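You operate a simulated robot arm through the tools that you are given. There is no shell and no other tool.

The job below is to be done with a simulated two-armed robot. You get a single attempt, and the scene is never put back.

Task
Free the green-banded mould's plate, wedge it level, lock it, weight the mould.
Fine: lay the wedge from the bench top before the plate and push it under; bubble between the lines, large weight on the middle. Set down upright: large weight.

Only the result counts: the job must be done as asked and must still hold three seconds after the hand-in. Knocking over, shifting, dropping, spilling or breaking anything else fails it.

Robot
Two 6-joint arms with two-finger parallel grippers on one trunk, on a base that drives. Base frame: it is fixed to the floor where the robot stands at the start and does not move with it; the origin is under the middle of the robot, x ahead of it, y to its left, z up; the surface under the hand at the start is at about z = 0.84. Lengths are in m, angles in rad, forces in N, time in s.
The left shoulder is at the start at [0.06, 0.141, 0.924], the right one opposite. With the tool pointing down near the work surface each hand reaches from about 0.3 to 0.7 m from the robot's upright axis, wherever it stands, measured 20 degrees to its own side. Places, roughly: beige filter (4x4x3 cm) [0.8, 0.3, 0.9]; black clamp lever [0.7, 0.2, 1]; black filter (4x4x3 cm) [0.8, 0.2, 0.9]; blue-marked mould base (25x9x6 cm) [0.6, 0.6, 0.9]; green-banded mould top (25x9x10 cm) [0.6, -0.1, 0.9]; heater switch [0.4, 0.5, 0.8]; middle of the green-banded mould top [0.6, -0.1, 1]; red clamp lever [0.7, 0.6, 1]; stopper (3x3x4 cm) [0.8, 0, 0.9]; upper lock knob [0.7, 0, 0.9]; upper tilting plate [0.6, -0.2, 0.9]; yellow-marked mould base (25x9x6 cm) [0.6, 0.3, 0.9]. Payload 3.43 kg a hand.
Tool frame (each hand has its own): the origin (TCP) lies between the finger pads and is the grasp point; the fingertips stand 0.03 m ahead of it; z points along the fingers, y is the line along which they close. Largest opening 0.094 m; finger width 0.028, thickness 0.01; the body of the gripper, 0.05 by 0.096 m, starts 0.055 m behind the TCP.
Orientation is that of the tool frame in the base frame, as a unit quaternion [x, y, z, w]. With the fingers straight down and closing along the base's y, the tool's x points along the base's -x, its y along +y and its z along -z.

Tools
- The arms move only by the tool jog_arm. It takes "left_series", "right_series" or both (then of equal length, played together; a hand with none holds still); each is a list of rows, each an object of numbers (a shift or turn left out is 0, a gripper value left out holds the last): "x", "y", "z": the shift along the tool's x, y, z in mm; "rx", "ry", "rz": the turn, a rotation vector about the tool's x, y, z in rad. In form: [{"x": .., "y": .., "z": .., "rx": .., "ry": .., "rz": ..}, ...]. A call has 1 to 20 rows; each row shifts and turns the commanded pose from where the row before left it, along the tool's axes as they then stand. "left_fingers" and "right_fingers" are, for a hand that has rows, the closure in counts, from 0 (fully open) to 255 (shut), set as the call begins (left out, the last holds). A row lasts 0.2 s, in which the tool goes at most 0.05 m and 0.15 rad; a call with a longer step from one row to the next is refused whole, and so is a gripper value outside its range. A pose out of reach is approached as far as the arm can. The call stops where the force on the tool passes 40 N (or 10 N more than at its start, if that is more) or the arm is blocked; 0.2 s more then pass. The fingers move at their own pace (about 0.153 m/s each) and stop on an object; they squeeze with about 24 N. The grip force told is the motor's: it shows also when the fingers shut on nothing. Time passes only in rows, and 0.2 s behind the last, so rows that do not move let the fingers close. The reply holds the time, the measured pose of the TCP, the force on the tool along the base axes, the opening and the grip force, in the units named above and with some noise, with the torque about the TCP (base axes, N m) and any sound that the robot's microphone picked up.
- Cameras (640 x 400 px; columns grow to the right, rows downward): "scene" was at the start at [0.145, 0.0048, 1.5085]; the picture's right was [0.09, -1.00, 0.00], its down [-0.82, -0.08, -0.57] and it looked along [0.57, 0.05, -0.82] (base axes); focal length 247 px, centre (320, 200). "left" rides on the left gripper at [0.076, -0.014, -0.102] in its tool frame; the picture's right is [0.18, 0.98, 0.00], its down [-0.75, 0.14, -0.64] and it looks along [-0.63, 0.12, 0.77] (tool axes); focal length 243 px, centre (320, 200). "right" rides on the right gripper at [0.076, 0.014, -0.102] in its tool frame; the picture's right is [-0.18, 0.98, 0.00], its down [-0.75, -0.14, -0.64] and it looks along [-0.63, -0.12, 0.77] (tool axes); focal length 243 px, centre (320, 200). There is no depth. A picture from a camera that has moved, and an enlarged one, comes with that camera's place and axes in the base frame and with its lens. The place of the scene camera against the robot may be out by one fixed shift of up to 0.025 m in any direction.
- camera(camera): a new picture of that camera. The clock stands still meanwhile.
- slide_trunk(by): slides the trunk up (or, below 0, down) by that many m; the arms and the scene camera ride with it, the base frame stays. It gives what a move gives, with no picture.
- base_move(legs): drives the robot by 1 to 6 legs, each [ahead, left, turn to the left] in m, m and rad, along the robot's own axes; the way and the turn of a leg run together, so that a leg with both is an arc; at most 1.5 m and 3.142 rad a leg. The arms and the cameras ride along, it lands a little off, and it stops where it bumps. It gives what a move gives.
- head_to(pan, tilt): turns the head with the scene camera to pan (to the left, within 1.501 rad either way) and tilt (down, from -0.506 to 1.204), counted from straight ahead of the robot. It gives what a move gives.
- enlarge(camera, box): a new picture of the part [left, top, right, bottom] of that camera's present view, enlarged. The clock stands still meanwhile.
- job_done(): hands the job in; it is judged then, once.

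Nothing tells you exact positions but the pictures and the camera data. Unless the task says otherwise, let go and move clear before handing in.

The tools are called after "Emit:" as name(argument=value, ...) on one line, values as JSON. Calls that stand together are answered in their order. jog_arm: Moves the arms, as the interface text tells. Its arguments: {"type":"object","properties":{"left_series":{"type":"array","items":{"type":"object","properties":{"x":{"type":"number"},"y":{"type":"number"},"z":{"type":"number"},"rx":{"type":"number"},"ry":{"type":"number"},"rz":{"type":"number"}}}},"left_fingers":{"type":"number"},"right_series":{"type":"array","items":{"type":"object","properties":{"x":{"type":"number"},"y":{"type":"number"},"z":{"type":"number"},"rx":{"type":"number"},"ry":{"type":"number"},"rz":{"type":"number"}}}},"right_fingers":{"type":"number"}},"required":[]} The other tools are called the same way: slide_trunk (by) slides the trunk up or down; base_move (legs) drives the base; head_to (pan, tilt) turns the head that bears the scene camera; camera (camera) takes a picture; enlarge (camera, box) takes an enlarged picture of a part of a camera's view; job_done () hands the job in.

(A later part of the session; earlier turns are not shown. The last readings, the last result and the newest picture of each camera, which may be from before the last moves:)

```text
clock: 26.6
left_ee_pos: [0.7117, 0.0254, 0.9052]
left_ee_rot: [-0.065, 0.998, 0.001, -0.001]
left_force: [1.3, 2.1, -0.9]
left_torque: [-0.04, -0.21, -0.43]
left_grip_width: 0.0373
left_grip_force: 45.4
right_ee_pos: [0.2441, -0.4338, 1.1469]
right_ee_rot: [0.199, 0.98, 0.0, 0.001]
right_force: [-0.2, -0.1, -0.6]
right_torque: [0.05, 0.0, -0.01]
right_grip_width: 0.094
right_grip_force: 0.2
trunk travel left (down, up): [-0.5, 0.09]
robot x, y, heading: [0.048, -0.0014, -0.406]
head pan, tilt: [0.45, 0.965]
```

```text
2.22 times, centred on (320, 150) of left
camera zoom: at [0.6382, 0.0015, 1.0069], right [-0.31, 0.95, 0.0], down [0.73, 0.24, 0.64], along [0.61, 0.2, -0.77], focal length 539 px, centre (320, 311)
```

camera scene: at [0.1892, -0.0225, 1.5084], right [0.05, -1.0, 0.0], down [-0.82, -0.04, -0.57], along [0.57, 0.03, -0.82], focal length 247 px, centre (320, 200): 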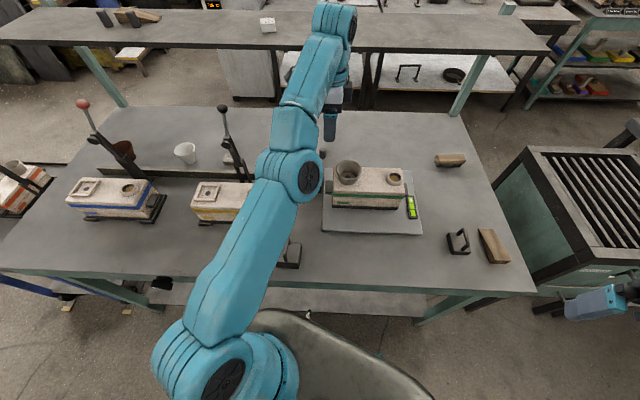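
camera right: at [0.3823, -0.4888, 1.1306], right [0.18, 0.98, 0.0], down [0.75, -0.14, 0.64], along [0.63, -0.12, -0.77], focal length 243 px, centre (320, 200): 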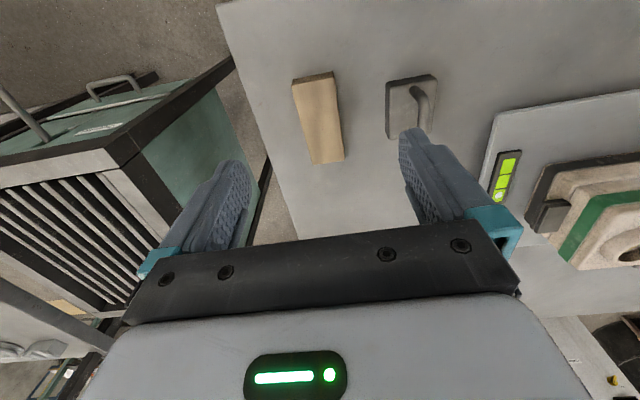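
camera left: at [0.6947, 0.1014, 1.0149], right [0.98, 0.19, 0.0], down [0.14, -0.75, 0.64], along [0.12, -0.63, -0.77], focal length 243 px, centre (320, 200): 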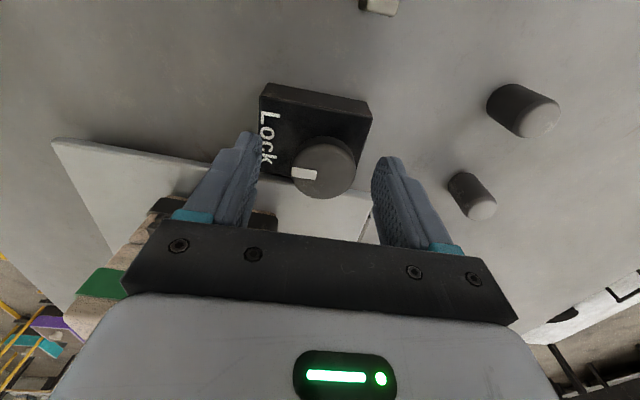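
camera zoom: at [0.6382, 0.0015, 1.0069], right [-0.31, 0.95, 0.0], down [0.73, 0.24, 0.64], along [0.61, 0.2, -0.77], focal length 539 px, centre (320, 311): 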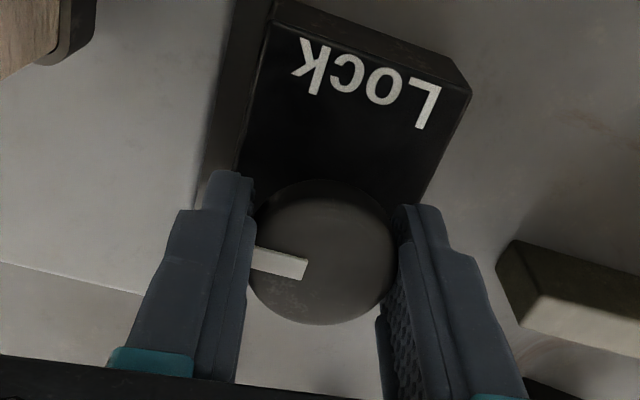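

The knob hit its stop at about 90°, pointer toward the plate, so the plate should be free. I'll keep holding the knob (relieving the stop torque) and take the right hand over the wedge.

Emit:
jog_arm(left_series=[{"rz": 0.05}, {}, {}, {}, {}, {}, {}, {}, {}], right_series=[{"rz": -0.134}, {"rz": -0.134}, {"rz": -0.133}, {"x": -36.3, "y": -12.3, "z": 22}, {"x": -36.3, "y": -12.3, "z": 22}, {"x": -36.3, "y": -12.3, "z": 22}, {"x": -36.3, "y": -12.3, "z": 22}, {"x": -36.3, "y": -12.3, "z": 22}, {"x": -36.3, "y": -12.3, "z": 22}])

Emit:
camera(camera="right")

Emit:
camera(camera="scene")

```text
clock: 28.6
left_ee_pos: [0.7119, 0.0264, 0.9052]
left_ee_rot: [-0.039, 0.999, 0.001, -0.001]
left_force: [9.9, -1.8, 8.1]
left_torque: [0.2, 0.93, 0.04]
left_grip_width: 0.0372
left_grip_force: 44.8
right_ee_pos: [0.4606, -0.5083, 1.0135]
right_ee_rot: [0.001, 1.0, -0.001, 0.0]
right_force: [-0.8, 0.0, 0.3]
right_torque: [0.0, -0.02, -0.01]
right_grip_width: 0.094
right_grip_force: 0.0
trunk travel left (down, up): [-0.5, 0.09]
robot x, y, heading: [0.0468, 0.0017, -0.403]
head pan, tilt: [0.45, 0.965]
```

```text
taken
camera right: at [0.3833, -0.4935, 1.1156], right [0.18, 0.98, 0.0], down [0.75, -0.14, 0.64], along [0.63, -0.12, -0.77], focal length 243 px, centre (320, 200)
```

right: 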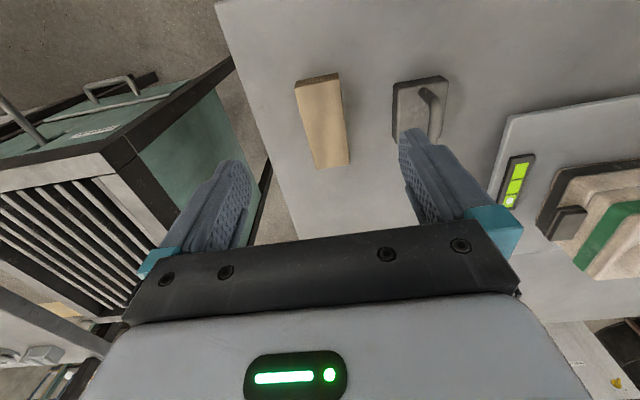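

```text
taken
camera scene: at [0.19, -0.0228, 1.5085], right [0.05, -1.0, 0.0], down [-0.82, -0.04, -0.57], along [0.57, 0.03, -0.82], focal length 247 px, centre (320, 200)
```

scene: 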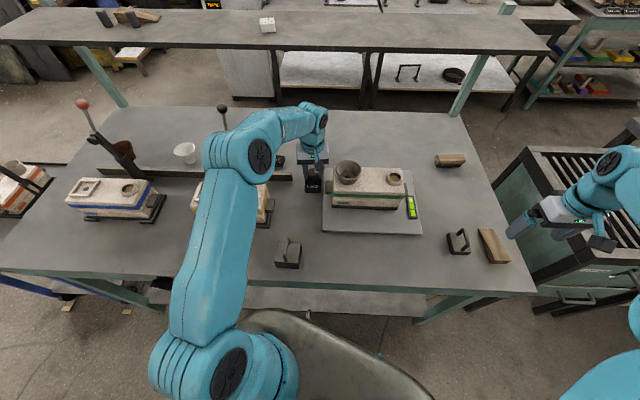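

Emit:
enlarge(camera="right", box=[260, 50, 400, 190])

```text
2.86 times, centred on (330, 120) of right
camera zoom: at [0.3833, -0.4935, 1.1156], right [0.18, 0.98, 0.0], down [0.75, -0.14, 0.64], along [0.63, -0.12, -0.77], focal length 693 px, centre (291, 429)
```

zoom: 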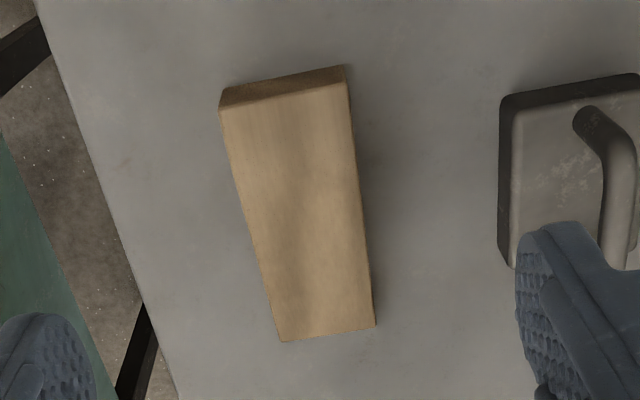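

The wedge is 4.3 cm wide, about 11 cm long and 2.5 cm high at its near end, centred at y = -0.5075. I'll descend at its thick end and grip it.

Emit:
jog_arm(right_series=[{"z": 40, "x": 0.5}, {"z": 40}, {"z": 30}, {"z": 15}, {"z": 8}, {}], right_fingers=65)

Emit:
camera(camera="right")

```text
clock: 30.0
left_ee_pos: [0.7114, 0.027, 0.9053]
left_ee_rot: [-0.041, 0.999, 0.001, -0.001]
left_force: [8.5, -2.4, 8.3]
left_torque: [0.06, -0.39, 0.03]
left_grip_width: 0.0375
left_grip_force: 45.1
right_ee_pos: [0.46, -0.5076, 0.8815]
right_ee_rot: [0.001, 1.0, -0.001, -0.001]
right_force: [-0.3, 0.1, 0.1]
right_torque: [-0.02, 0.01, -0.01]
right_grip_width: 0.07
right_grip_force: 0.1
trunk travel left (down, up): [-0.5, 0.09]
robot x, y, heading: [0.0461, 0.0039, -0.408]
head pan, tilt: [0.45, 0.965]
```

```text
taken
camera right: at [0.3831, -0.4928, 0.9838], right [0.18, 0.98, 0.0], down [0.75, -0.14, 0.64], along [0.63, -0.12, -0.77], focal length 243 px, centre (320, 200)
```

right: 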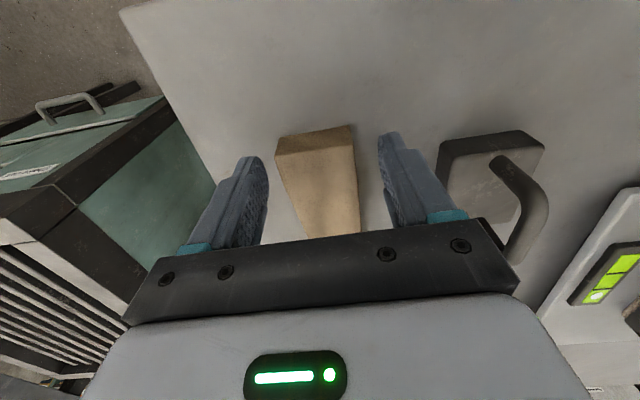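

Emit:
jog_arm(right_series=[{"z": 5}, {}])

Emit:
jog_arm(right_series=[{}, {}, {}, {}], right_fingers=150)

Emit:
camera(camera="right")

```text
clock: 30.6
left_ee_pos: [0.7117, 0.0253, 0.9061]
left_ee_rot: [-0.041, 0.999, 0.001, -0.001]
left_force: [9.7, -3.3, 10.2]
left_torque: [-0.02, -0.36, 0.05]
left_grip_width: 0.0373
left_grip_force: 45.5
right_ee_pos: [0.4602, -0.5087, 0.8751]
right_ee_rot: [0.0, 1.0, 0.001, 0.0]
right_force: [0.3, 0.6, 0.8]
right_torque: [-0.07, 0.0, -0.02]
right_grip_width: 0.0698
right_grip_force: 0.1
trunk travel left (down, up): [-0.5, 0.09]
robot x, y, heading: [0.0507, -0.0001, -0.402]
head pan, tilt: [0.45, 0.965]
```

```text
clock: 31.6
left_ee_pos: [0.7118, 0.0265, 0.9054]
left_ee_rot: [-0.041, 0.999, 0.001, -0.001]
left_force: [10.1, -2.7, 11.3]
left_torque: [-0.08, -0.23, 0.01]
left_grip_width: 0.0374
left_grip_force: 45.5
right_ee_pos: [0.4591, -0.5076, 0.8758]
right_ee_rot: [0.001, 1.0, 0.0, 0.0]
right_force: [0.0, -0.7, -0.8]
right_torque: [-0.03, -0.03, -0.06]
right_grip_width: 0.0442
right_grip_force: 24.1
trunk travel left (down, up): [-0.5, 0.09]
robot x, y, heading: [0.0497, 0.0016, -0.401]
head pan, tilt: [0.45, 0.965]
```

```text
taken
camera right: at [0.383, -0.493, 0.9789], right [0.18, 0.98, 0.0], down [0.75, -0.14, 0.64], along [0.63, -0.12, -0.77], focal length 243 px, centre (320, 200)
```

right: 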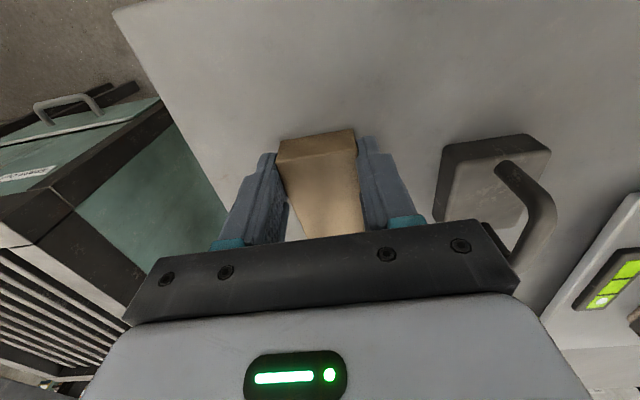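

The wedge is gripped (44 mm). I'll lift it straight up over the small weight's handle and carry it to before the plate's near edge at mid-width.

Emit:
jog_arm(right_series=[{"z": -20}, {"z": -45}, {"z": -45}, {"y": 43.8, "x": 6}, {"y": 43.8, "x": 6}, {"y": 43.8, "x": 6}, {"y": 43.8, "x": 6}, {"y": 43.8, "x": 6}, {"y": 43.8, "x": 6}, {"y": 43.8, "x": 6}, {"y": 43.8, "x": 6}])

Emit:
camera(camera="right")

Emit:
camera(camera="scene")

```text
clock: 34.0
left_ee_pos: [0.7113, 0.0254, 0.9046]
left_ee_rot: [-0.041, 0.999, 0.001, -0.001]
left_force: [10.9, -3.2, 10.8]
left_torque: [-0.5, -0.23, 0.02]
left_grip_width: 0.0373
left_grip_force: 44.9
right_ee_pos: [0.4139, -0.1592, 0.9892]
right_ee_rot: [0.001, 1.0, 0.0, 0.0]
right_force: [-1.0, 0.9, -0.9]
right_torque: [0.0, 0.04, -0.01]
right_grip_width: 0.0441
right_grip_force: 24.3
trunk travel left (down, up): [-0.5, 0.09]
robot x, y, heading: [0.0482, -0.0011, -0.405]
head pan, tilt: [0.45, 0.965]
```

```text
taken
camera right: at [0.3363, -0.1428, 1.0911], right [0.19, 0.98, 0.0], down [0.75, -0.14, 0.64], along [0.63, -0.12, -0.77], focal length 243 px, centre (320, 200)
```

right: 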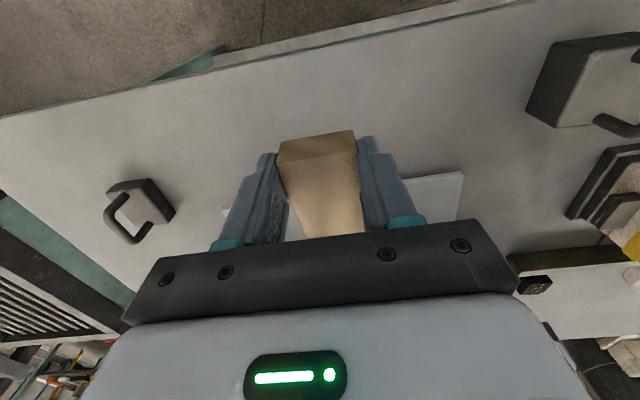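

```text
taken
camera scene: at [0.1897, -0.0222, 1.5084], right [0.05, -1.0, 0.0], down [-0.82, -0.04, -0.57], along [0.57, 0.03, -0.82], focal length 247 px, centre (320, 200)
```

scene: 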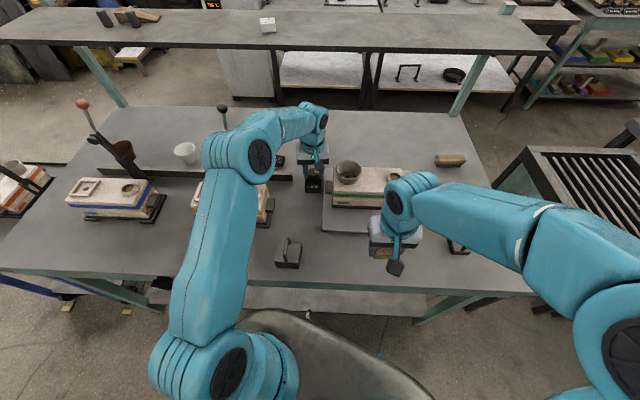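

Emit:
jog_arm(right_series=[{"x": 4, "z": 40}, {"z": 40}, {"z": 20}, {"z": 8}, {"z": 4}, {}])

Emit:
camera(camera="right")

```text
clock: 35.4
left_ee_pos: [0.7122, 0.0261, 0.9041]
left_ee_rot: [-0.04, 0.999, 0.001, -0.001]
left_force: [15.1, -4.4, 4.2]
left_torque: [-0.24, -0.18, 0.02]
left_grip_width: 0.0371
left_grip_force: 45.1
right_ee_pos: [0.4108, -0.1578, 0.8744]
right_ee_rot: [0.0, 1.0, 0.0, 0.001]
right_force: [-2.8, -3.8, 19.0]
right_torque: [-0.14, 0.06, -0.06]
right_grip_width: 0.0443
right_grip_force: 24.0
trunk travel left (down, up): [-0.5, 0.09]
robot x, y, heading: [0.0484, -0.0028, -0.405]
head pan, tilt: [0.45, 0.965]
```

```text
taken
camera right: at [0.3328, -0.1423, 0.9772], right [0.18, 0.98, 0.0], down [0.75, -0.14, 0.64], along [0.63, -0.12, -0.77], focal length 243 px, centre (320, 200)
```

right: 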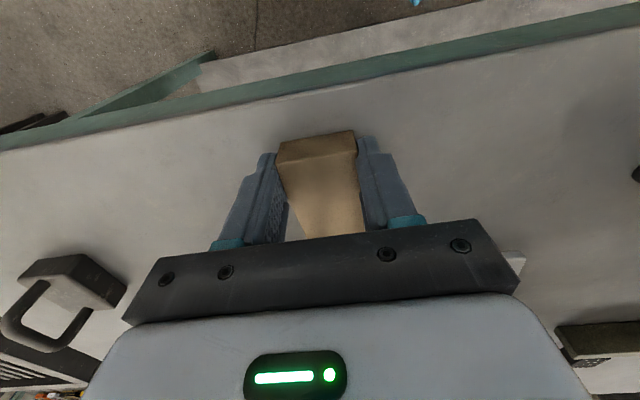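

Emit:
jog_arm(left_series=[{"x": -1.5}, {}, {}, {}, {}], right_series=[{"z": -1}, {"x": -5}, {"x": -5}, {"x": -5}, {}])

Emit:
jog_arm(right_series=[{"x": -5}, {"x": -5}, {"x": -5}, {}])

Emit:
camera(camera="scene")

```text
clock: 36.6
left_ee_pos: [0.7117, 0.0264, 0.9053]
left_ee_rot: [-0.041, 0.999, 0.002, -0.002]
left_force: [-4.5, -7.2, 1.7]
left_torque: [-0.33, -0.29, 0.06]
left_grip_width: 0.0372
left_grip_force: 44.8
right_ee_pos: [0.4239, -0.158, 0.8751]
right_ee_rot: [0.001, 1.0, 0.0, 0.0]
right_force: [-0.8, 0.0, -0.2]
right_torque: [0.01, 0.02, -0.03]
right_grip_width: 0.0441
right_grip_force: 24.7
trunk travel left (down, up): [-0.5, 0.09]
robot x, y, heading: [0.049, -0.0027, -0.407]
head pan, tilt: [0.45, 0.965]
```

```text
clock: 37.6
left_ee_pos: [0.7117, 0.0257, 0.9047]
left_ee_rot: [-0.04, 0.999, 0.002, -0.002]
left_force: [-10.6, -7.9, -3.8]
left_torque: [-0.14, 0.63, 0.02]
left_grip_width: 0.0371
left_grip_force: 45.4
right_ee_pos: [0.4383, -0.1588, 0.8759]
right_ee_rot: [0.0, 1.0, -0.001, 0.001]
right_force: [0.0, 0.3, -0.7]
right_torque: [0.01, 0.03, 0.06]
right_grip_width: 0.0441
right_grip_force: 24.0
trunk travel left (down, up): [-0.5, 0.09]
robot x, y, heading: [0.0489, 0.0015, -0.405]
head pan, tilt: [0.45, 0.965]
```

```text
taken
camera scene: at [0.1887, -0.0233, 1.5084], right [0.05, -1.0, 0.0], down [-0.82, -0.04, -0.57], along [0.57, 0.03, -0.82], focal length 247 px, centre (320, 200)
```

scene: 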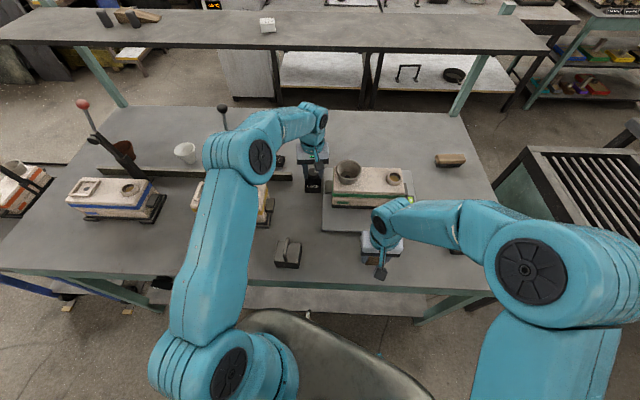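

Emit:
jog_arm(right_series=[{"x": -5}, {"x": -5}, {"x": -5}, {}])

Emit:
enlarge(camera="scene", box=[310, 150, 430, 250])

Emit:
camera(camera="right")

```text
clock: 38.6
left_ee_pos: [0.7119, 0.0248, 0.9054]
left_ee_rot: [-0.04, 0.999, 0.002, -0.002]
left_force: [-13.7, -6.8, -13.9]
left_torque: [-0.02, -0.91, 0.06]
left_grip_width: 0.037
left_grip_force: 44.9
right_ee_pos: [0.4522, -0.1587, 0.8745]
right_ee_rot: [0.0, 1.0, 0.0, -0.001]
right_force: [-16.1, 0.5, -9.3]
right_torque: [0.0, 0.75, -0.01]
right_grip_width: 0.044
right_grip_force: 24.2
trunk travel left (down, up): [-0.5, 0.09]
robot x, y, heading: [0.0467, 0.0016, -0.41]
head pan, tilt: [0.45, 0.965]
```

```text
4.00 times, centred on (370, 200) of scene
camera zoom: at [0.1881, -0.0234, 1.5083], right [0.05, -1.0, 0.0], down [-0.82, -0.04, -0.57], along [0.57, 0.03, -0.82], focal length 989 px, centre (120, 200)
```

zoom: 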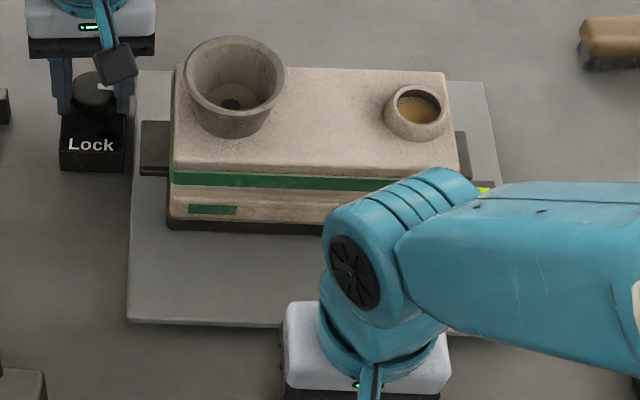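

```text
taken
camera right: at [0.375, -0.1434, 0.9782], right [0.18, 0.98, 0.0], down [0.76, -0.14, 0.64], along [0.63, -0.12, -0.77], focal length 243 px, centre (320, 200)
```

right: 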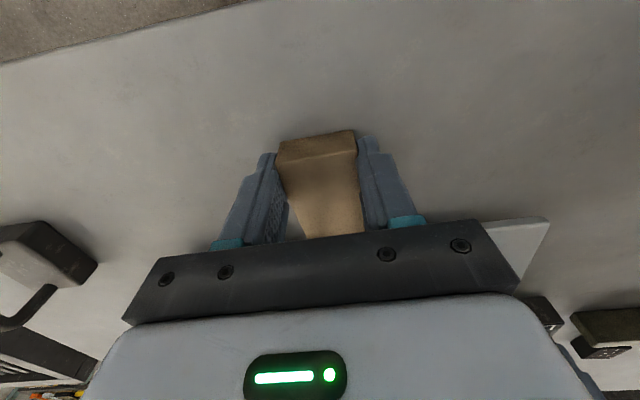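

The wedge has met the plate's edge (16 N). I'll push on in small steps, checking that the wedge does not slip in the fingers.

Emit:
jog_arm(left_series=[{"x": 0.8, "z": 0.6}, {}, {}, {}], right_series=[{"x": -4}, {"x": -4}, {"x": -4}, {}], right_fingers=170)

Emit:
camera(camera="right")

Emit:
camera(camera="scene")

```text
clock: 39.6
left_ee_pos: [0.7112, 0.0262, 0.9046]
left_ee_rot: [-0.04, 0.999, 0.0, -0.001]
left_force: [-4.4, -7.9, -6.0]
left_torque: [-0.37, 0.69, 0.04]
left_grip_width: 0.0372
left_grip_force: 44.8
right_ee_pos: [0.4649, -0.158, 0.8761]
right_ee_rot: [0.0, 1.0, 0.0, 0.001]
right_force: [-11.6, -1.1, -9.2]
right_torque: [-0.08, 0.43, -0.07]
right_grip_width: 0.0439
right_grip_force: 24.1
trunk travel left (down, up): [-0.5, 0.09]
robot x, y, heading: [0.047, -0.0018, -0.401]
head pan, tilt: [0.45, 0.965]
```

```text
taken
camera right: at [0.3886, -0.1428, 0.9786], right [0.18, 0.98, 0.0], down [0.75, -0.14, 0.64], along [0.63, -0.12, -0.77], focal length 243 px, centre (320, 200)
```

right: 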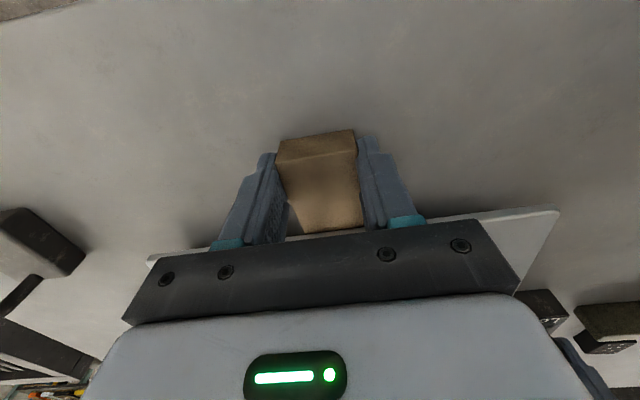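

```text
taken
camera scene: at [0.189, -0.0237, 1.5084], right [0.05, -1.0, 0.0], down [-0.82, -0.04, -0.57], along [0.57, 0.03, -0.82], focal length 247 px, centre (320, 200)
```

scene: 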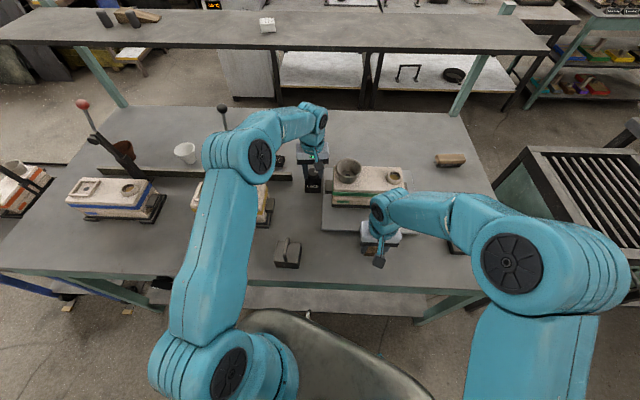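

Emit:
jog_arm(right_series=[{}, {}, {"z": -20}, {"z": -40}, {"z": -40}, {"y": -40, "x": 10}, {"y": -40, "x": 10}, {"y": -40, "x": 10}, {"y": -40, "x": 10}, {"y": -40, "x": 10}], right_fingers=65)

Emit:
camera(camera="scene")

Emit:
enlarge(camera="scene", box=[310, 150, 430, 250])

Emit:
camera(camera="right")

```text
clock: 41.8
left_ee_pos: [0.7112, 0.025, 0.9046]
left_ee_rot: [-0.041, 0.999, 0.002, -0.001]
left_force: [-2.5, -11.0, 1.2]
left_torque: [0.39, -0.03, 0.06]
left_grip_width: 0.0372
left_grip_force: 45.0
right_ee_pos: [0.4133, -0.3602, 0.9744]
right_ee_rot: [0.0, 1.0, 0.0, 0.001]
right_force: [0.2, -0.2, 0.7]
right_torque: [0.02, -0.01, 0.0]
right_grip_width: 0.0701
right_grip_force: 0.0
trunk travel left (down, up): [-0.5, 0.09]
robot x, y, heading: [0.0484, -0.0008, -0.408]
head pan, tilt: [0.45, 0.965]
```

```text
taken
camera scene: at [0.1891, -0.0239, 1.5084], right [0.05, -1.0, 0.0], down [-0.82, -0.04, -0.57], along [0.57, 0.03, -0.82], focal length 247 px, centre (320, 200)
```

scene: 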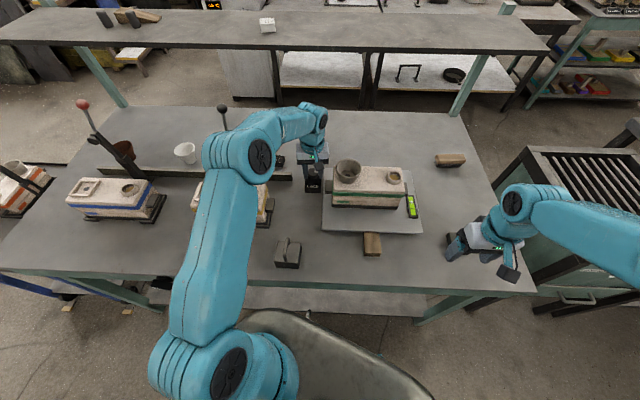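

```text
4.00 times, centred on (370, 200) of scene
camera zoom: at [0.1891, -0.0239, 1.5084], right [0.05, -1.0, 0.0], down [-0.82, -0.04, -0.57], along [0.57, 0.03, -0.82], focal length 989 px, centre (120, 200)
```

zoom: 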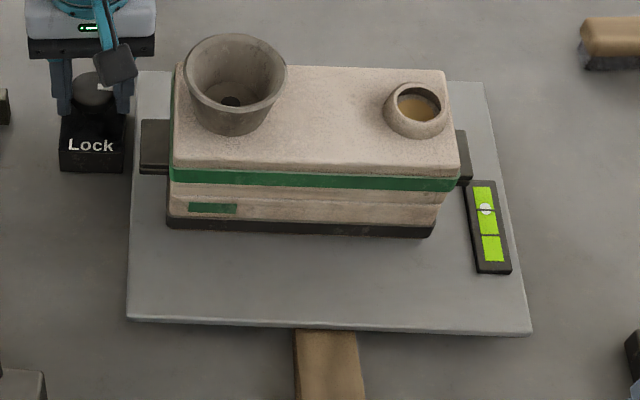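

```text
taken
camera right: at [0.3369, -0.3441, 1.0771], right [0.18, 0.98, 0.0], down [0.75, -0.14, 0.64], along [0.63, -0.12, -0.77], focal length 243 px, centre (320, 200)
```

right: 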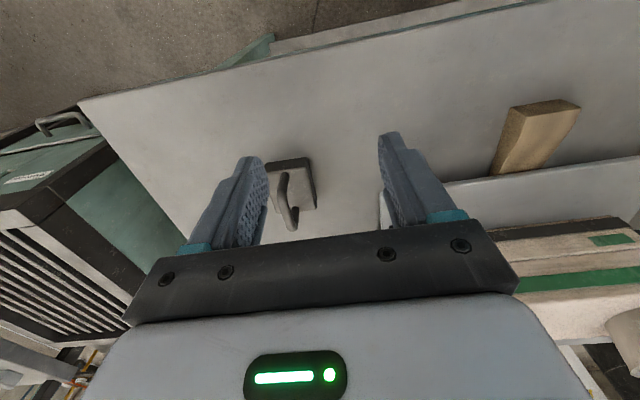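

The plate has lifted and the bubble has moved to about the first line. Looking closely.

Emit:
enlarge(camera="scene", box=[400, 188, 424, 224])

Emit:
enlarge(camera="scene", box=[350, 220, 400, 260])

```text
11.11 times, centred on (412, 206) of scene
camera zoom: at [0.1891, -0.0239, 1.5084], right [0.05, -1.0, 0.0], down [-0.82, -0.04, -0.57], along [0.57, 0.03, -0.82], focal length 2747 px, centre (-702, 133)
```

zoom: 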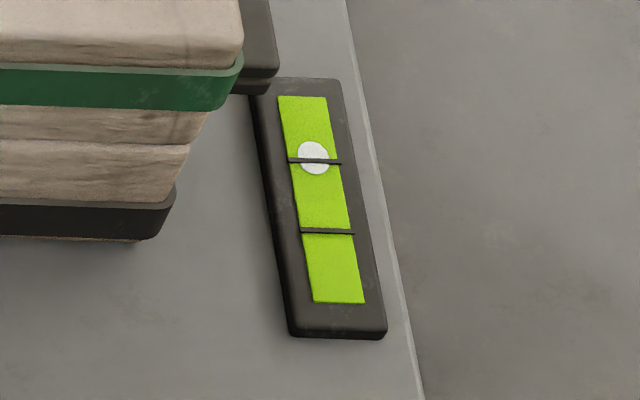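

```text
10.00 times, centred on (375, 240) of scene
camera zoom: at [0.1891, -0.0239, 1.5084], right [0.05, -1.0, 0.0], down [-0.82, -0.04, -0.57], along [0.57, 0.03, -0.82], focal length 2472 px, centre (-230, -200)
```

zoom: 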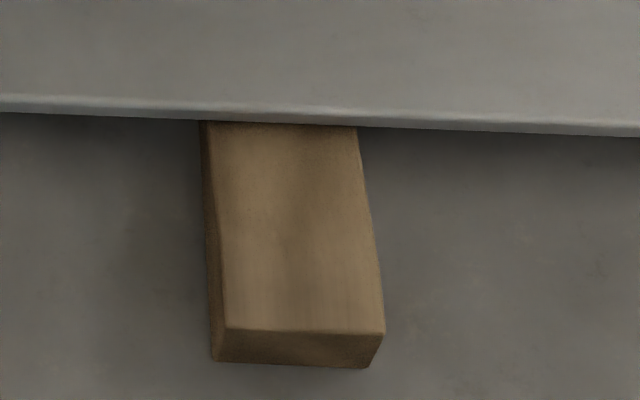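

Emit:
jog_arm(right_series=[{"y": 40, "x": -10}, {"y": 40, "x": -10}, {"y": 40, "x": -10}, {"y": 40, "x": -10}, {"y": 40, "x": -10}, {"z": 40}, {"z": 40}, {"z": 19}, {}])

Emit:
camera(camera="right")

```text
clock: 43.8
left_ee_pos: [0.7131, 0.0263, 0.9042]
left_ee_rot: [-0.04, 0.999, 0.002, -0.001]
left_force: [1.8, -8.7, 5.8]
left_torque: [0.04, -0.09, 0.01]
left_grip_width: 0.0372
left_grip_force: 45.5
right_ee_pos: [0.4683, -0.1562, 0.8751]
right_ee_rot: [-0.001, 1.0, 0.0, 0.0]
right_force: [-0.9, 0.2, -0.4]
right_torque: [-0.03, -0.01, 0.01]
right_grip_width: 0.0699
right_grip_force: 0.0
trunk travel left (down, up): [-0.5, 0.09]
robot x, y, heading: [0.0461, -0.0012, -0.407]
head pan, tilt: [0.45, 0.965]
```

```text
taken
camera right: at [0.391, -0.1421, 0.9772], right [0.18, 0.98, 0.0], down [0.75, -0.14, 0.64], along [0.63, -0.12, -0.77], focal length 243 px, centre (320, 200)
```

right: 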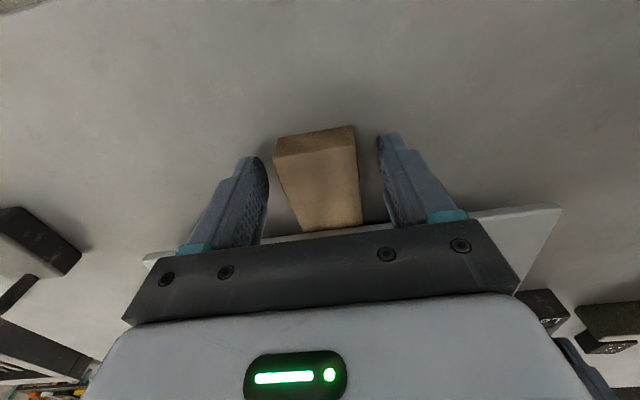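

Emit:
jog_arm(right_series=[{}, {}, {}, {"x": -4}, {"x": -4}, {}], right_fingers=170)

Emit:
jog_arm(right_series=[{}, {}, {"z": -20}, {"z": -40}, {"z": -40}, {"y": -40, "x": 10}, {"y": -40, "x": 10}, {"y": -40, "x": 10}, {"y": -40, "x": 10}, {"y": -40, "x": 10}], right_fingers=65)

Emit:
enlarge(camera="scene", box=[400, 188, 424, 224])

Emit:
enlarge(camera="scene", box=[310, 150, 430, 250])

```text
clock: 45.2
left_ee_pos: [0.7106, 0.0256, 0.9039]
left_ee_rot: [-0.04, 0.999, 0.001, 0.0]
left_force: [4.3, -9.8, 4.3]
left_torque: [-0.2, -1.28, 0.04]
left_grip_width: 0.0371
left_grip_force: 44.9
right_ee_pos: [0.4734, -0.1586, 0.8744]
right_ee_rot: [0.0, 1.0, 0.0, -0.001]
right_force: [-11.5, -0.9, -11.7]
right_torque: [0.02, 0.61, 0.02]
right_grip_width: 0.0442
right_grip_force: 23.5
trunk travel left (down, up): [-0.5, 0.09]
robot x, y, heading: [0.0488, -0.0007, -0.406]
head pan, tilt: [0.45, 0.965]
```

```text
clock: 47.4
left_ee_pos: [0.712, 0.0244, 0.9049]
left_ee_rot: [-0.04, 0.999, 0.002, 0.0]
left_force: [3.0, -10.4, 6.9]
left_torque: [0.33, -0.34, 0.04]
left_grip_width: 0.037
left_grip_force: 45.2
right_ee_pos: [0.4243, -0.3594, 0.9766]
right_ee_rot: [0.0, 1.0, 0.001, 0.001]
right_force: [0.0, 1.0, -1.3]
right_torque: [0.02, -0.03, -0.03]
right_grip_width: 0.0699
right_grip_force: 0.1
trunk travel left (down, up): [-0.5, 0.09]
robot x, y, heading: [0.0454, 0.0013, -0.4]
head pan, tilt: [0.45, 0.965]
```

```text
11.11 times, centred on (412, 206) of scene
camera zoom: at [0.1892, -0.0239, 1.5084], right [0.05, -1.0, 0.0], down [-0.82, -0.04, -0.57], along [0.57, 0.03, -0.82], focal length 2747 px, centre (-702, 133)
```

zoom: 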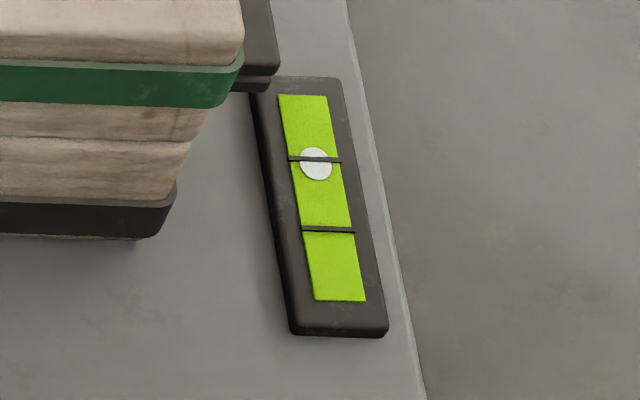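

```text
4.00 times, centred on (370, 200) of scene
camera zoom: at [0.1892, -0.0239, 1.5084], right [0.05, -1.0, 0.0], down [-0.82, -0.04, -0.57], along [0.57, 0.03, -0.82], focal length 989 px, centre (120, 200)
```

zoom: 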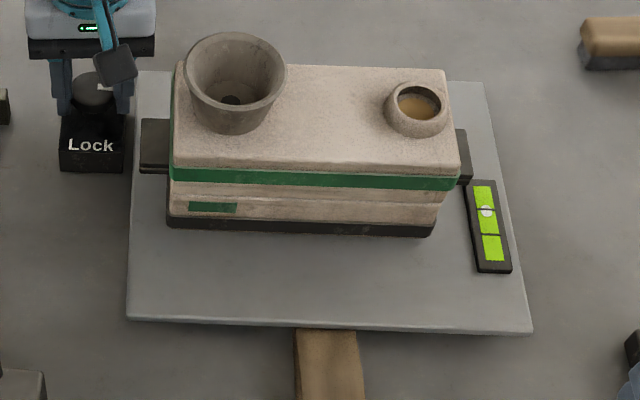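

Emit:
enlarge(camera="scene", box=[350, 220, 400, 260])

```text
10.00 times, centred on (375, 240) of scene
camera zoom: at [0.1892, -0.0239, 1.5084], right [0.05, -1.0, 0.0], down [-0.82, -0.04, -0.57], along [0.57, 0.03, -0.82], focal length 2472 px, centre (-230, -200)
```

zoom: 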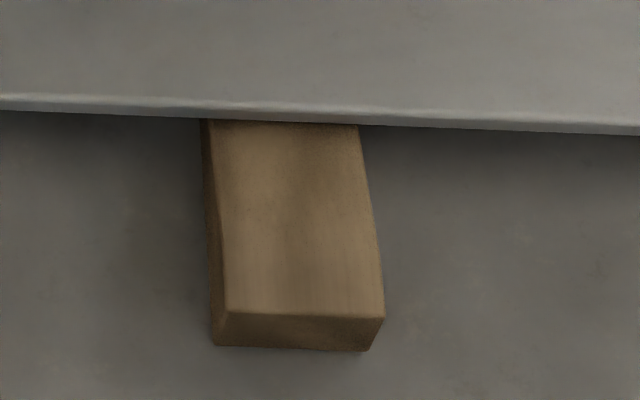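

The bubble's lower edge is just past the first line; the wedge advanced 6 mm for a seventh of what remains to be covered. I'll push about 13 mm more.

Emit:
jog_arm(right_series=[{"y": 40, "x": -10}, {"y": 40, "x": -10}, {"y": 40, "x": -10}, {"y": 40, "x": -10}, {"y": 40, "x": -10}, {"z": 40}, {"z": 40}, {"z": 19}, {}])

Emit:
jog_arm(right_series=[{}, {}, {}, {"x": -4}, {"x": -4}, {"x": -4}, {}], right_fingers=170)

Emit:
jog_arm(right_series=[{}, {}, {"z": -20}, {"z": -40}, {"z": -40}, {"y": -40, "x": 10}, {"y": -40, "x": 10}, {"y": -40, "x": 10}, {"y": -40, "x": 10}, {"y": -40, "x": 10}], right_fingers=65)

Emit:
enlarge(camera="scene", box=[400, 188, 424, 224])

Emit:
enlarge(camera="scene", box=[350, 220, 400, 260])

```text
clock: 49.4
left_ee_pos: [0.7113, 0.026, 0.905]
left_ee_rot: [-0.04, 0.999, 0.002, -0.001]
left_force: [4.0, -10.1, 6.8]
left_torque: [0.1, -0.1, 0.07]
left_grip_width: 0.037
left_grip_force: 44.5
right_ee_pos: [0.4747, -0.159, 0.8762]
right_ee_rot: [0.0, 1.0, 0.0, 0.001]
right_force: [-0.3, 0.0, -0.3]
right_torque: [-0.02, -0.01, -0.03]
right_grip_width: 0.07
right_grip_force: 0.0
trunk travel left (down, up): [-0.5, 0.09]
robot x, y, heading: [0.0499, 0.0015, -0.406]
head pan, tilt: [0.45, 0.965]
```

```text
clock: 51.0
left_ee_pos: [0.7121, 0.0266, 0.9041]
left_ee_rot: [-0.041, 0.999, 0.002, -0.001]
left_force: [3.4, -8.5, 0.9]
left_torque: [-0.02, -1.38, 0.04]
left_grip_width: 0.0371
left_grip_force: 45.0
right_ee_pos: [0.4854, -0.1573, 0.8765]
right_ee_rot: [0.0, 1.0, 0.0, -0.001]
right_force: [-11.9, 0.1, -10.1]
right_torque: [-0.02, 0.69, -0.04]
right_grip_width: 0.0442
right_grip_force: 24.3
trunk travel left (down, up): [-0.5, 0.09]
robot x, y, heading: [0.0472, 0.0035, -0.407]
head pan, tilt: [0.45, 0.965]
```

```text
clock: 53.2
left_ee_pos: [0.7114, 0.0264, 0.9045]
left_ee_rot: [-0.04, 0.999, 0.001, 0.0]
left_force: [-1.7, -10.9, 4.5]
left_torque: [0.39, -0.48, 0.07]
left_grip_width: 0.0373
left_grip_force: 45.4
right_ee_pos: [0.4355, -0.3591, 0.9768]
right_ee_rot: [0.0, 1.0, 0.001, 0.0]
right_force: [0.5, -0.4, -0.1]
right_torque: [-0.02, 0.02, 0.01]
right_grip_width: 0.0701
right_grip_force: 0.1
trunk travel left (down, up): [-0.5, 0.09]
robot x, y, heading: [0.0505, 0.0, -0.402]
head pan, tilt: [0.45, 0.965]
```

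```text
11.11 times, centred on (412, 206) of scene
camera zoom: at [0.1892, -0.0239, 1.5084], right [0.05, -1.0, 0.0], down [-0.82, -0.04, -0.57], along [0.57, 0.03, -0.82], focal length 2747 px, centre (-702, 133)
```

zoom: 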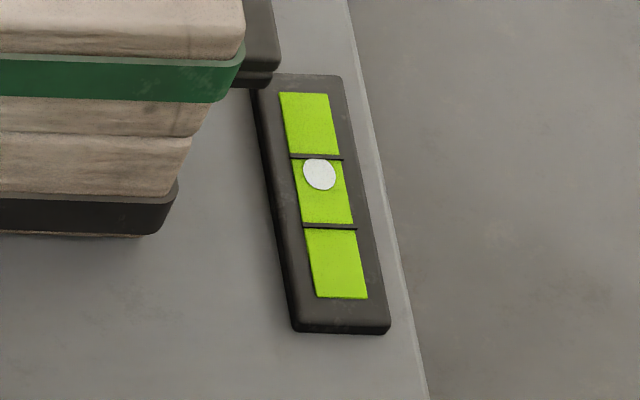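

```text
10.00 times, centred on (375, 240) of scene
camera zoom: at [0.1892, -0.0239, 1.5084], right [0.05, -1.0, 0.0], down [-0.82, -0.04, -0.57], along [0.57, 0.03, -0.82], focal length 2472 px, centre (-230, -200)
```

zoom: 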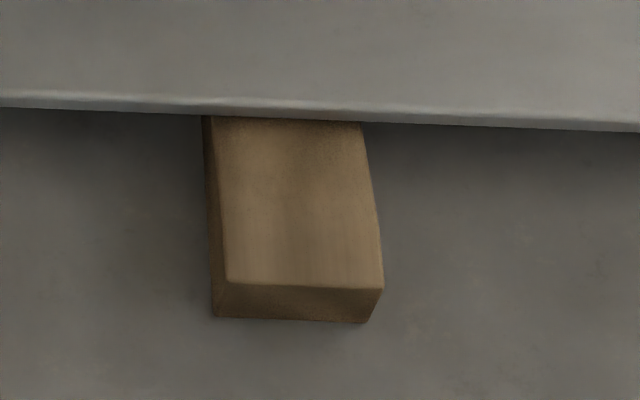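

The bubble is now just inside the first line; about 15 mm more should centre it.

Emit:
jog_arm(right_series=[{"y": 40, "x": -10}, {"y": 40, "x": -10}, {"y": 40, "x": -10}, {"y": 40, "x": -10}, {"y": 40, "x": -10}, {"z": 40}, {"z": 40}, {"z": 19}, {}])

Emit:
jog_arm(right_series=[{}, {}, {}, {"x": -4}, {"x": -4}, {"x": -4}, {"x": -2.5}, {}], right_fingers=170)

Emit:
jog_arm(right_series=[{}, {}, {"z": -20}, {"z": -40}, {"z": -40}, {"y": -40, "x": 10}, {"y": -40, "x": 10}, {"y": -40, "x": 10}, {"y": -40, "x": 10}, {"y": -40, "x": 10}], right_fingers=65)

Emit:
enlarge(camera="scene", box=[400, 188, 424, 224])

Emit:
enlarge(camera="scene", box=[350, 220, 400, 260])

```text
clock: 55.2
left_ee_pos: [0.7122, 0.0261, 0.9043]
left_ee_rot: [-0.04, 0.999, 0.001, -0.002]
left_force: [0.7, -9.4, 1.5]
left_torque: [0.03, 0.2, 0.02]
left_grip_width: 0.0373
left_grip_force: 44.6
right_ee_pos: [0.4871, -0.1599, 0.8777]
right_ee_rot: [0.0, 1.0, 0.001, 0.001]
right_force: [-0.7, 0.0, 0.7]
right_torque: [-0.05, 0.01, 0.01]
right_grip_width: 0.0702
right_grip_force: 0.1
trunk travel left (down, up): [-0.5, 0.09]
robot x, y, heading: [0.0479, 0.0014, -0.411]
head pan, tilt: [0.45, 0.965]
```

```text
clock: 57.0
left_ee_pos: [0.7118, 0.0253, 0.9055]
left_ee_rot: [-0.04, 0.999, 0.002, 0.0]
left_force: [5.1, -10.8, -8.2]
left_torque: [-0.03, -1.38, 0.03]
left_grip_width: 0.0374
left_grip_force: 45.2
right_ee_pos: [0.5003, -0.159, 0.877]
right_ee_rot: [0.0, 1.0, 0.0, -0.001]
right_force: [-17.5, -2.5, 2.1]
right_torque: [-0.1, 0.57, -0.06]
right_grip_width: 0.0441
right_grip_force: 24.0
trunk travel left (down, up): [-0.5, 0.09]
robot x, y, heading: [0.0488, -0.0024, -0.403]
head pan, tilt: [0.45, 0.965]
```

```text
clock: 59.2
left_ee_pos: [0.7126, 0.0259, 0.9047]
left_ee_rot: [-0.039, 0.999, 0.002, -0.001]
left_force: [-2.0, -11.3, -0.3]
left_torque: [0.44, -0.6, 0.05]
left_grip_width: 0.0373
left_grip_force: 44.8
right_ee_pos: [0.4518, -0.3619, 0.9805]
right_ee_rot: [-0.001, 1.0, 0.001, -0.001]
right_force: [-0.6, 0.7, -0.4]
right_torque: [0.02, -0.04, 0.06]
right_grip_width: 0.0699
right_grip_force: 0.2
trunk travel left (down, up): [-0.5, 0.09]
robot x, y, heading: [0.0493, -0.0001, -0.405]
head pan, tilt: [0.45, 0.965]
```

```text
11.11 times, centred on (412, 206) of scene
camera zoom: at [0.1892, -0.0239, 1.5084], right [0.05, -1.0, 0.0], down [-0.82, -0.04, -0.57], along [0.57, 0.03, -0.82], focal length 2747 px, centre (-702, 133)
```

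zoom: 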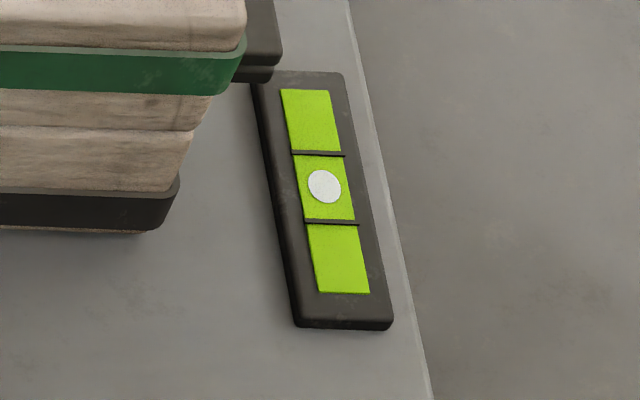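

```text
10.00 times, centred on (375, 240) of scene
camera zoom: at [0.1892, -0.0239, 1.5084], right [0.05, -1.0, 0.0], down [-0.82, -0.04, -0.57], along [0.57, 0.03, -0.82], focal length 2472 px, centre (-230, -200)
```

zoom: 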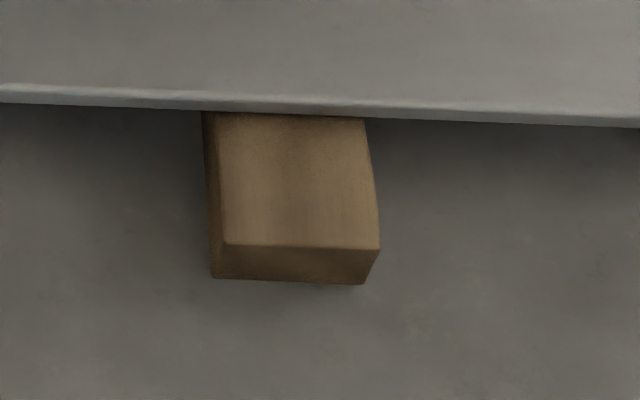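

The bubble sits centred between the lines. Now I lock: the left hand, still on the knob, turns it clockwise back to "Lock".

Emit:
jog_arm(left_series=[{"rz": 0.1, "y": -0.8}, {"rz": 0.1}, {"rz": 0.1}, {"rz": 0.1}, {"rz": 0.1}, {"rz": 0.1}])

Emit:
enlarge(camera="left", box=[180, 60, 460, 240])

Emit:
enlarge(camera="scene", box=[400, 188, 424, 224])

```text
clock: 60.6
left_ee_pos: [0.7116, 0.0251, 0.9047]
left_ee_rot: [0.257, 0.966, 0.0, -0.002]
left_force: [-6.1, 0.7, -0.7]
left_torque: [0.58, 0.19, 0.03]
left_grip_width: 0.037
left_grip_force: 44.8
right_ee_pos: [0.452, -0.3609, 0.9811]
right_ee_rot: [-0.001, 1.0, 0.0, 0.001]
right_force: [-0.2, -0.4, 1.1]
right_torque: [0.0, -0.01, 0.03]
right_grip_width: 0.0703
right_grip_force: 0.1
trunk travel left (down, up): [-0.5, 0.09]
robot x, y, heading: [0.0492, 0.0041, -0.398]
head pan, tilt: [0.45, 0.965]
```

```text
2.22 times, centred on (320, 150) of left
camera zoom: at [0.6385, 0.0506, 1.0064], right [0.33, 0.94, 0.0], down [0.73, -0.25, 0.64], along [0.6, -0.21, -0.77], focal length 539 px, centre (320, 311)
```

zoom: 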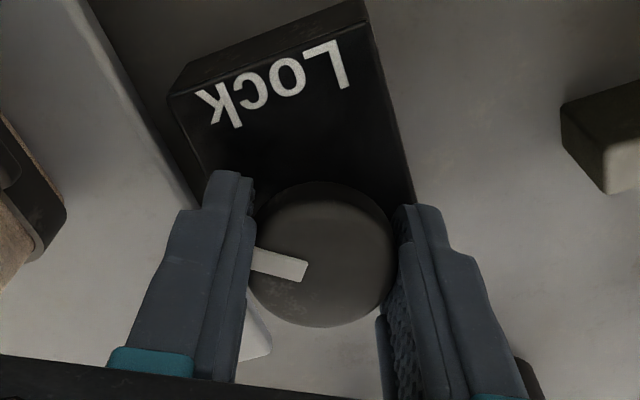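

```text
11.11 times, centred on (412, 206) of scene
camera zoom: at [0.1887, -0.0222, 1.5085], right [0.05, -1.0, 0.0], down [-0.82, -0.04, -0.57], along [0.57, 0.03, -0.82], focal length 2747 px, centre (-702, 133)
```

zoom: 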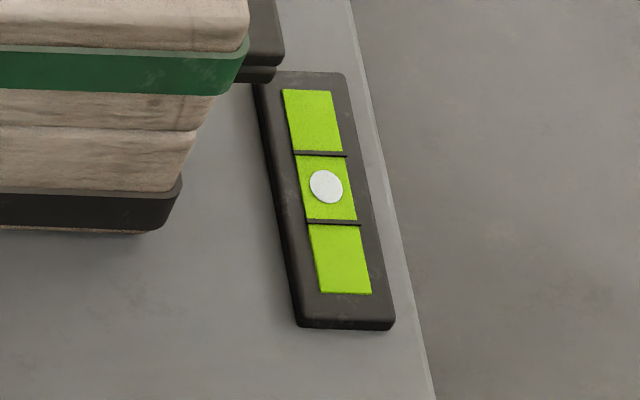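

Emit:
jog_arm(left_series=[{"rz": 0.1}, {"rz": 0.1}, {"rz": 0.1}, {"rz": 0.1}, {"rz": 0.1}, {"rz": 0.1}, {"rz": 0.1}, {"rz": 0.1}])

Emit:
enlarge(camera="left", box=[180, 60, 460, 240])

```text
clock: 62.4
left_ee_pos: [0.7107, 0.0254, 0.9046]
left_ee_rot: [0.614, 0.789, 0.0, -0.002]
left_force: [-9.1, -2.1, -3.6]
left_torque: [0.84, -0.06, 0.01]
left_grip_width: 0.0374
left_grip_force: 44.4
right_ee_pos: [0.4517, -0.3608, 0.9798]
right_ee_rot: [0.0, 1.0, 0.0, 0.001]
right_force: [0.0, -0.1, 0.3]
right_torque: [-0.01, -0.01, -0.01]
right_grip_width: 0.0698
right_grip_force: 0.0
trunk travel left (down, up): [-0.5, 0.09]
robot x, y, heading: [0.0481, -0.0002, -0.406]
head pan, tilt: [0.45, 0.965]
```

```text
2.22 times, centred on (320, 150) of left
camera zoom: at [0.6785, 0.0951, 1.0063], right [0.91, 0.42, 0.0], down [0.33, -0.7, 0.64], along [0.27, -0.58, -0.77], focal length 539 px, centre (320, 311)
```

zoom: 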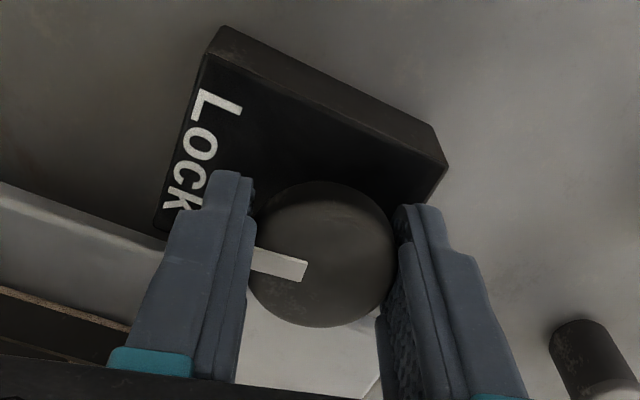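

Emit:
jog_arm(left_series=[{"rz": 0.06}, {"rz": 0.06}, {}])

Emit:
enlarge(camera="left", box=[180, 60, 460, 240])

```text
clock: 63.2
left_ee_pos: [0.7109, 0.0256, 0.9043]
left_ee_rot: [0.66, 0.751, -0.001, -0.002]
left_force: [-11.8, -1.5, -4.1]
left_torque: [0.1, 0.27, 0.58]
left_grip_width: 0.037
left_grip_force: 45.1
right_ee_pos: [0.4517, -0.3591, 0.9803]
right_ee_rot: [0.001, 1.0, 0.0, 0.001]
right_force: [0.2, 0.0, 0.7]
right_torque: [0.02, -0.01, -0.01]
right_grip_width: 0.0697
right_grip_force: 0.0
trunk travel left (down, up): [-0.5, 0.09]
robot x, y, heading: [0.0484, 0.0003, -0.404]
head pan, tilt: [0.45, 0.965]
```

```text
2.22 times, centred on (320, 150) of left
camera zoom: at [0.687, 0.0984, 1.0063], right [0.95, 0.31, 0.0], down [0.24, -0.73, 0.64], along [0.2, -0.61, -0.77], focal length 539 px, centre (320, 311)
```

zoom: 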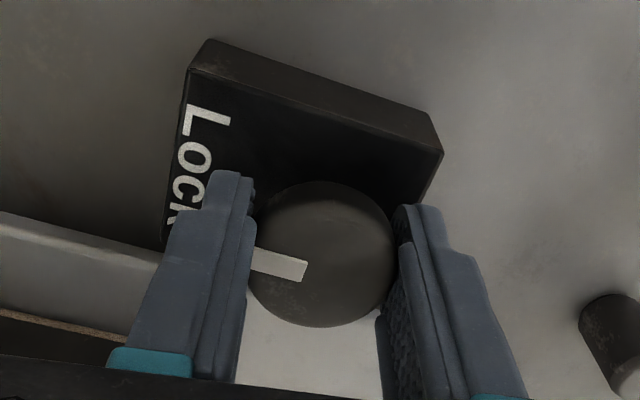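

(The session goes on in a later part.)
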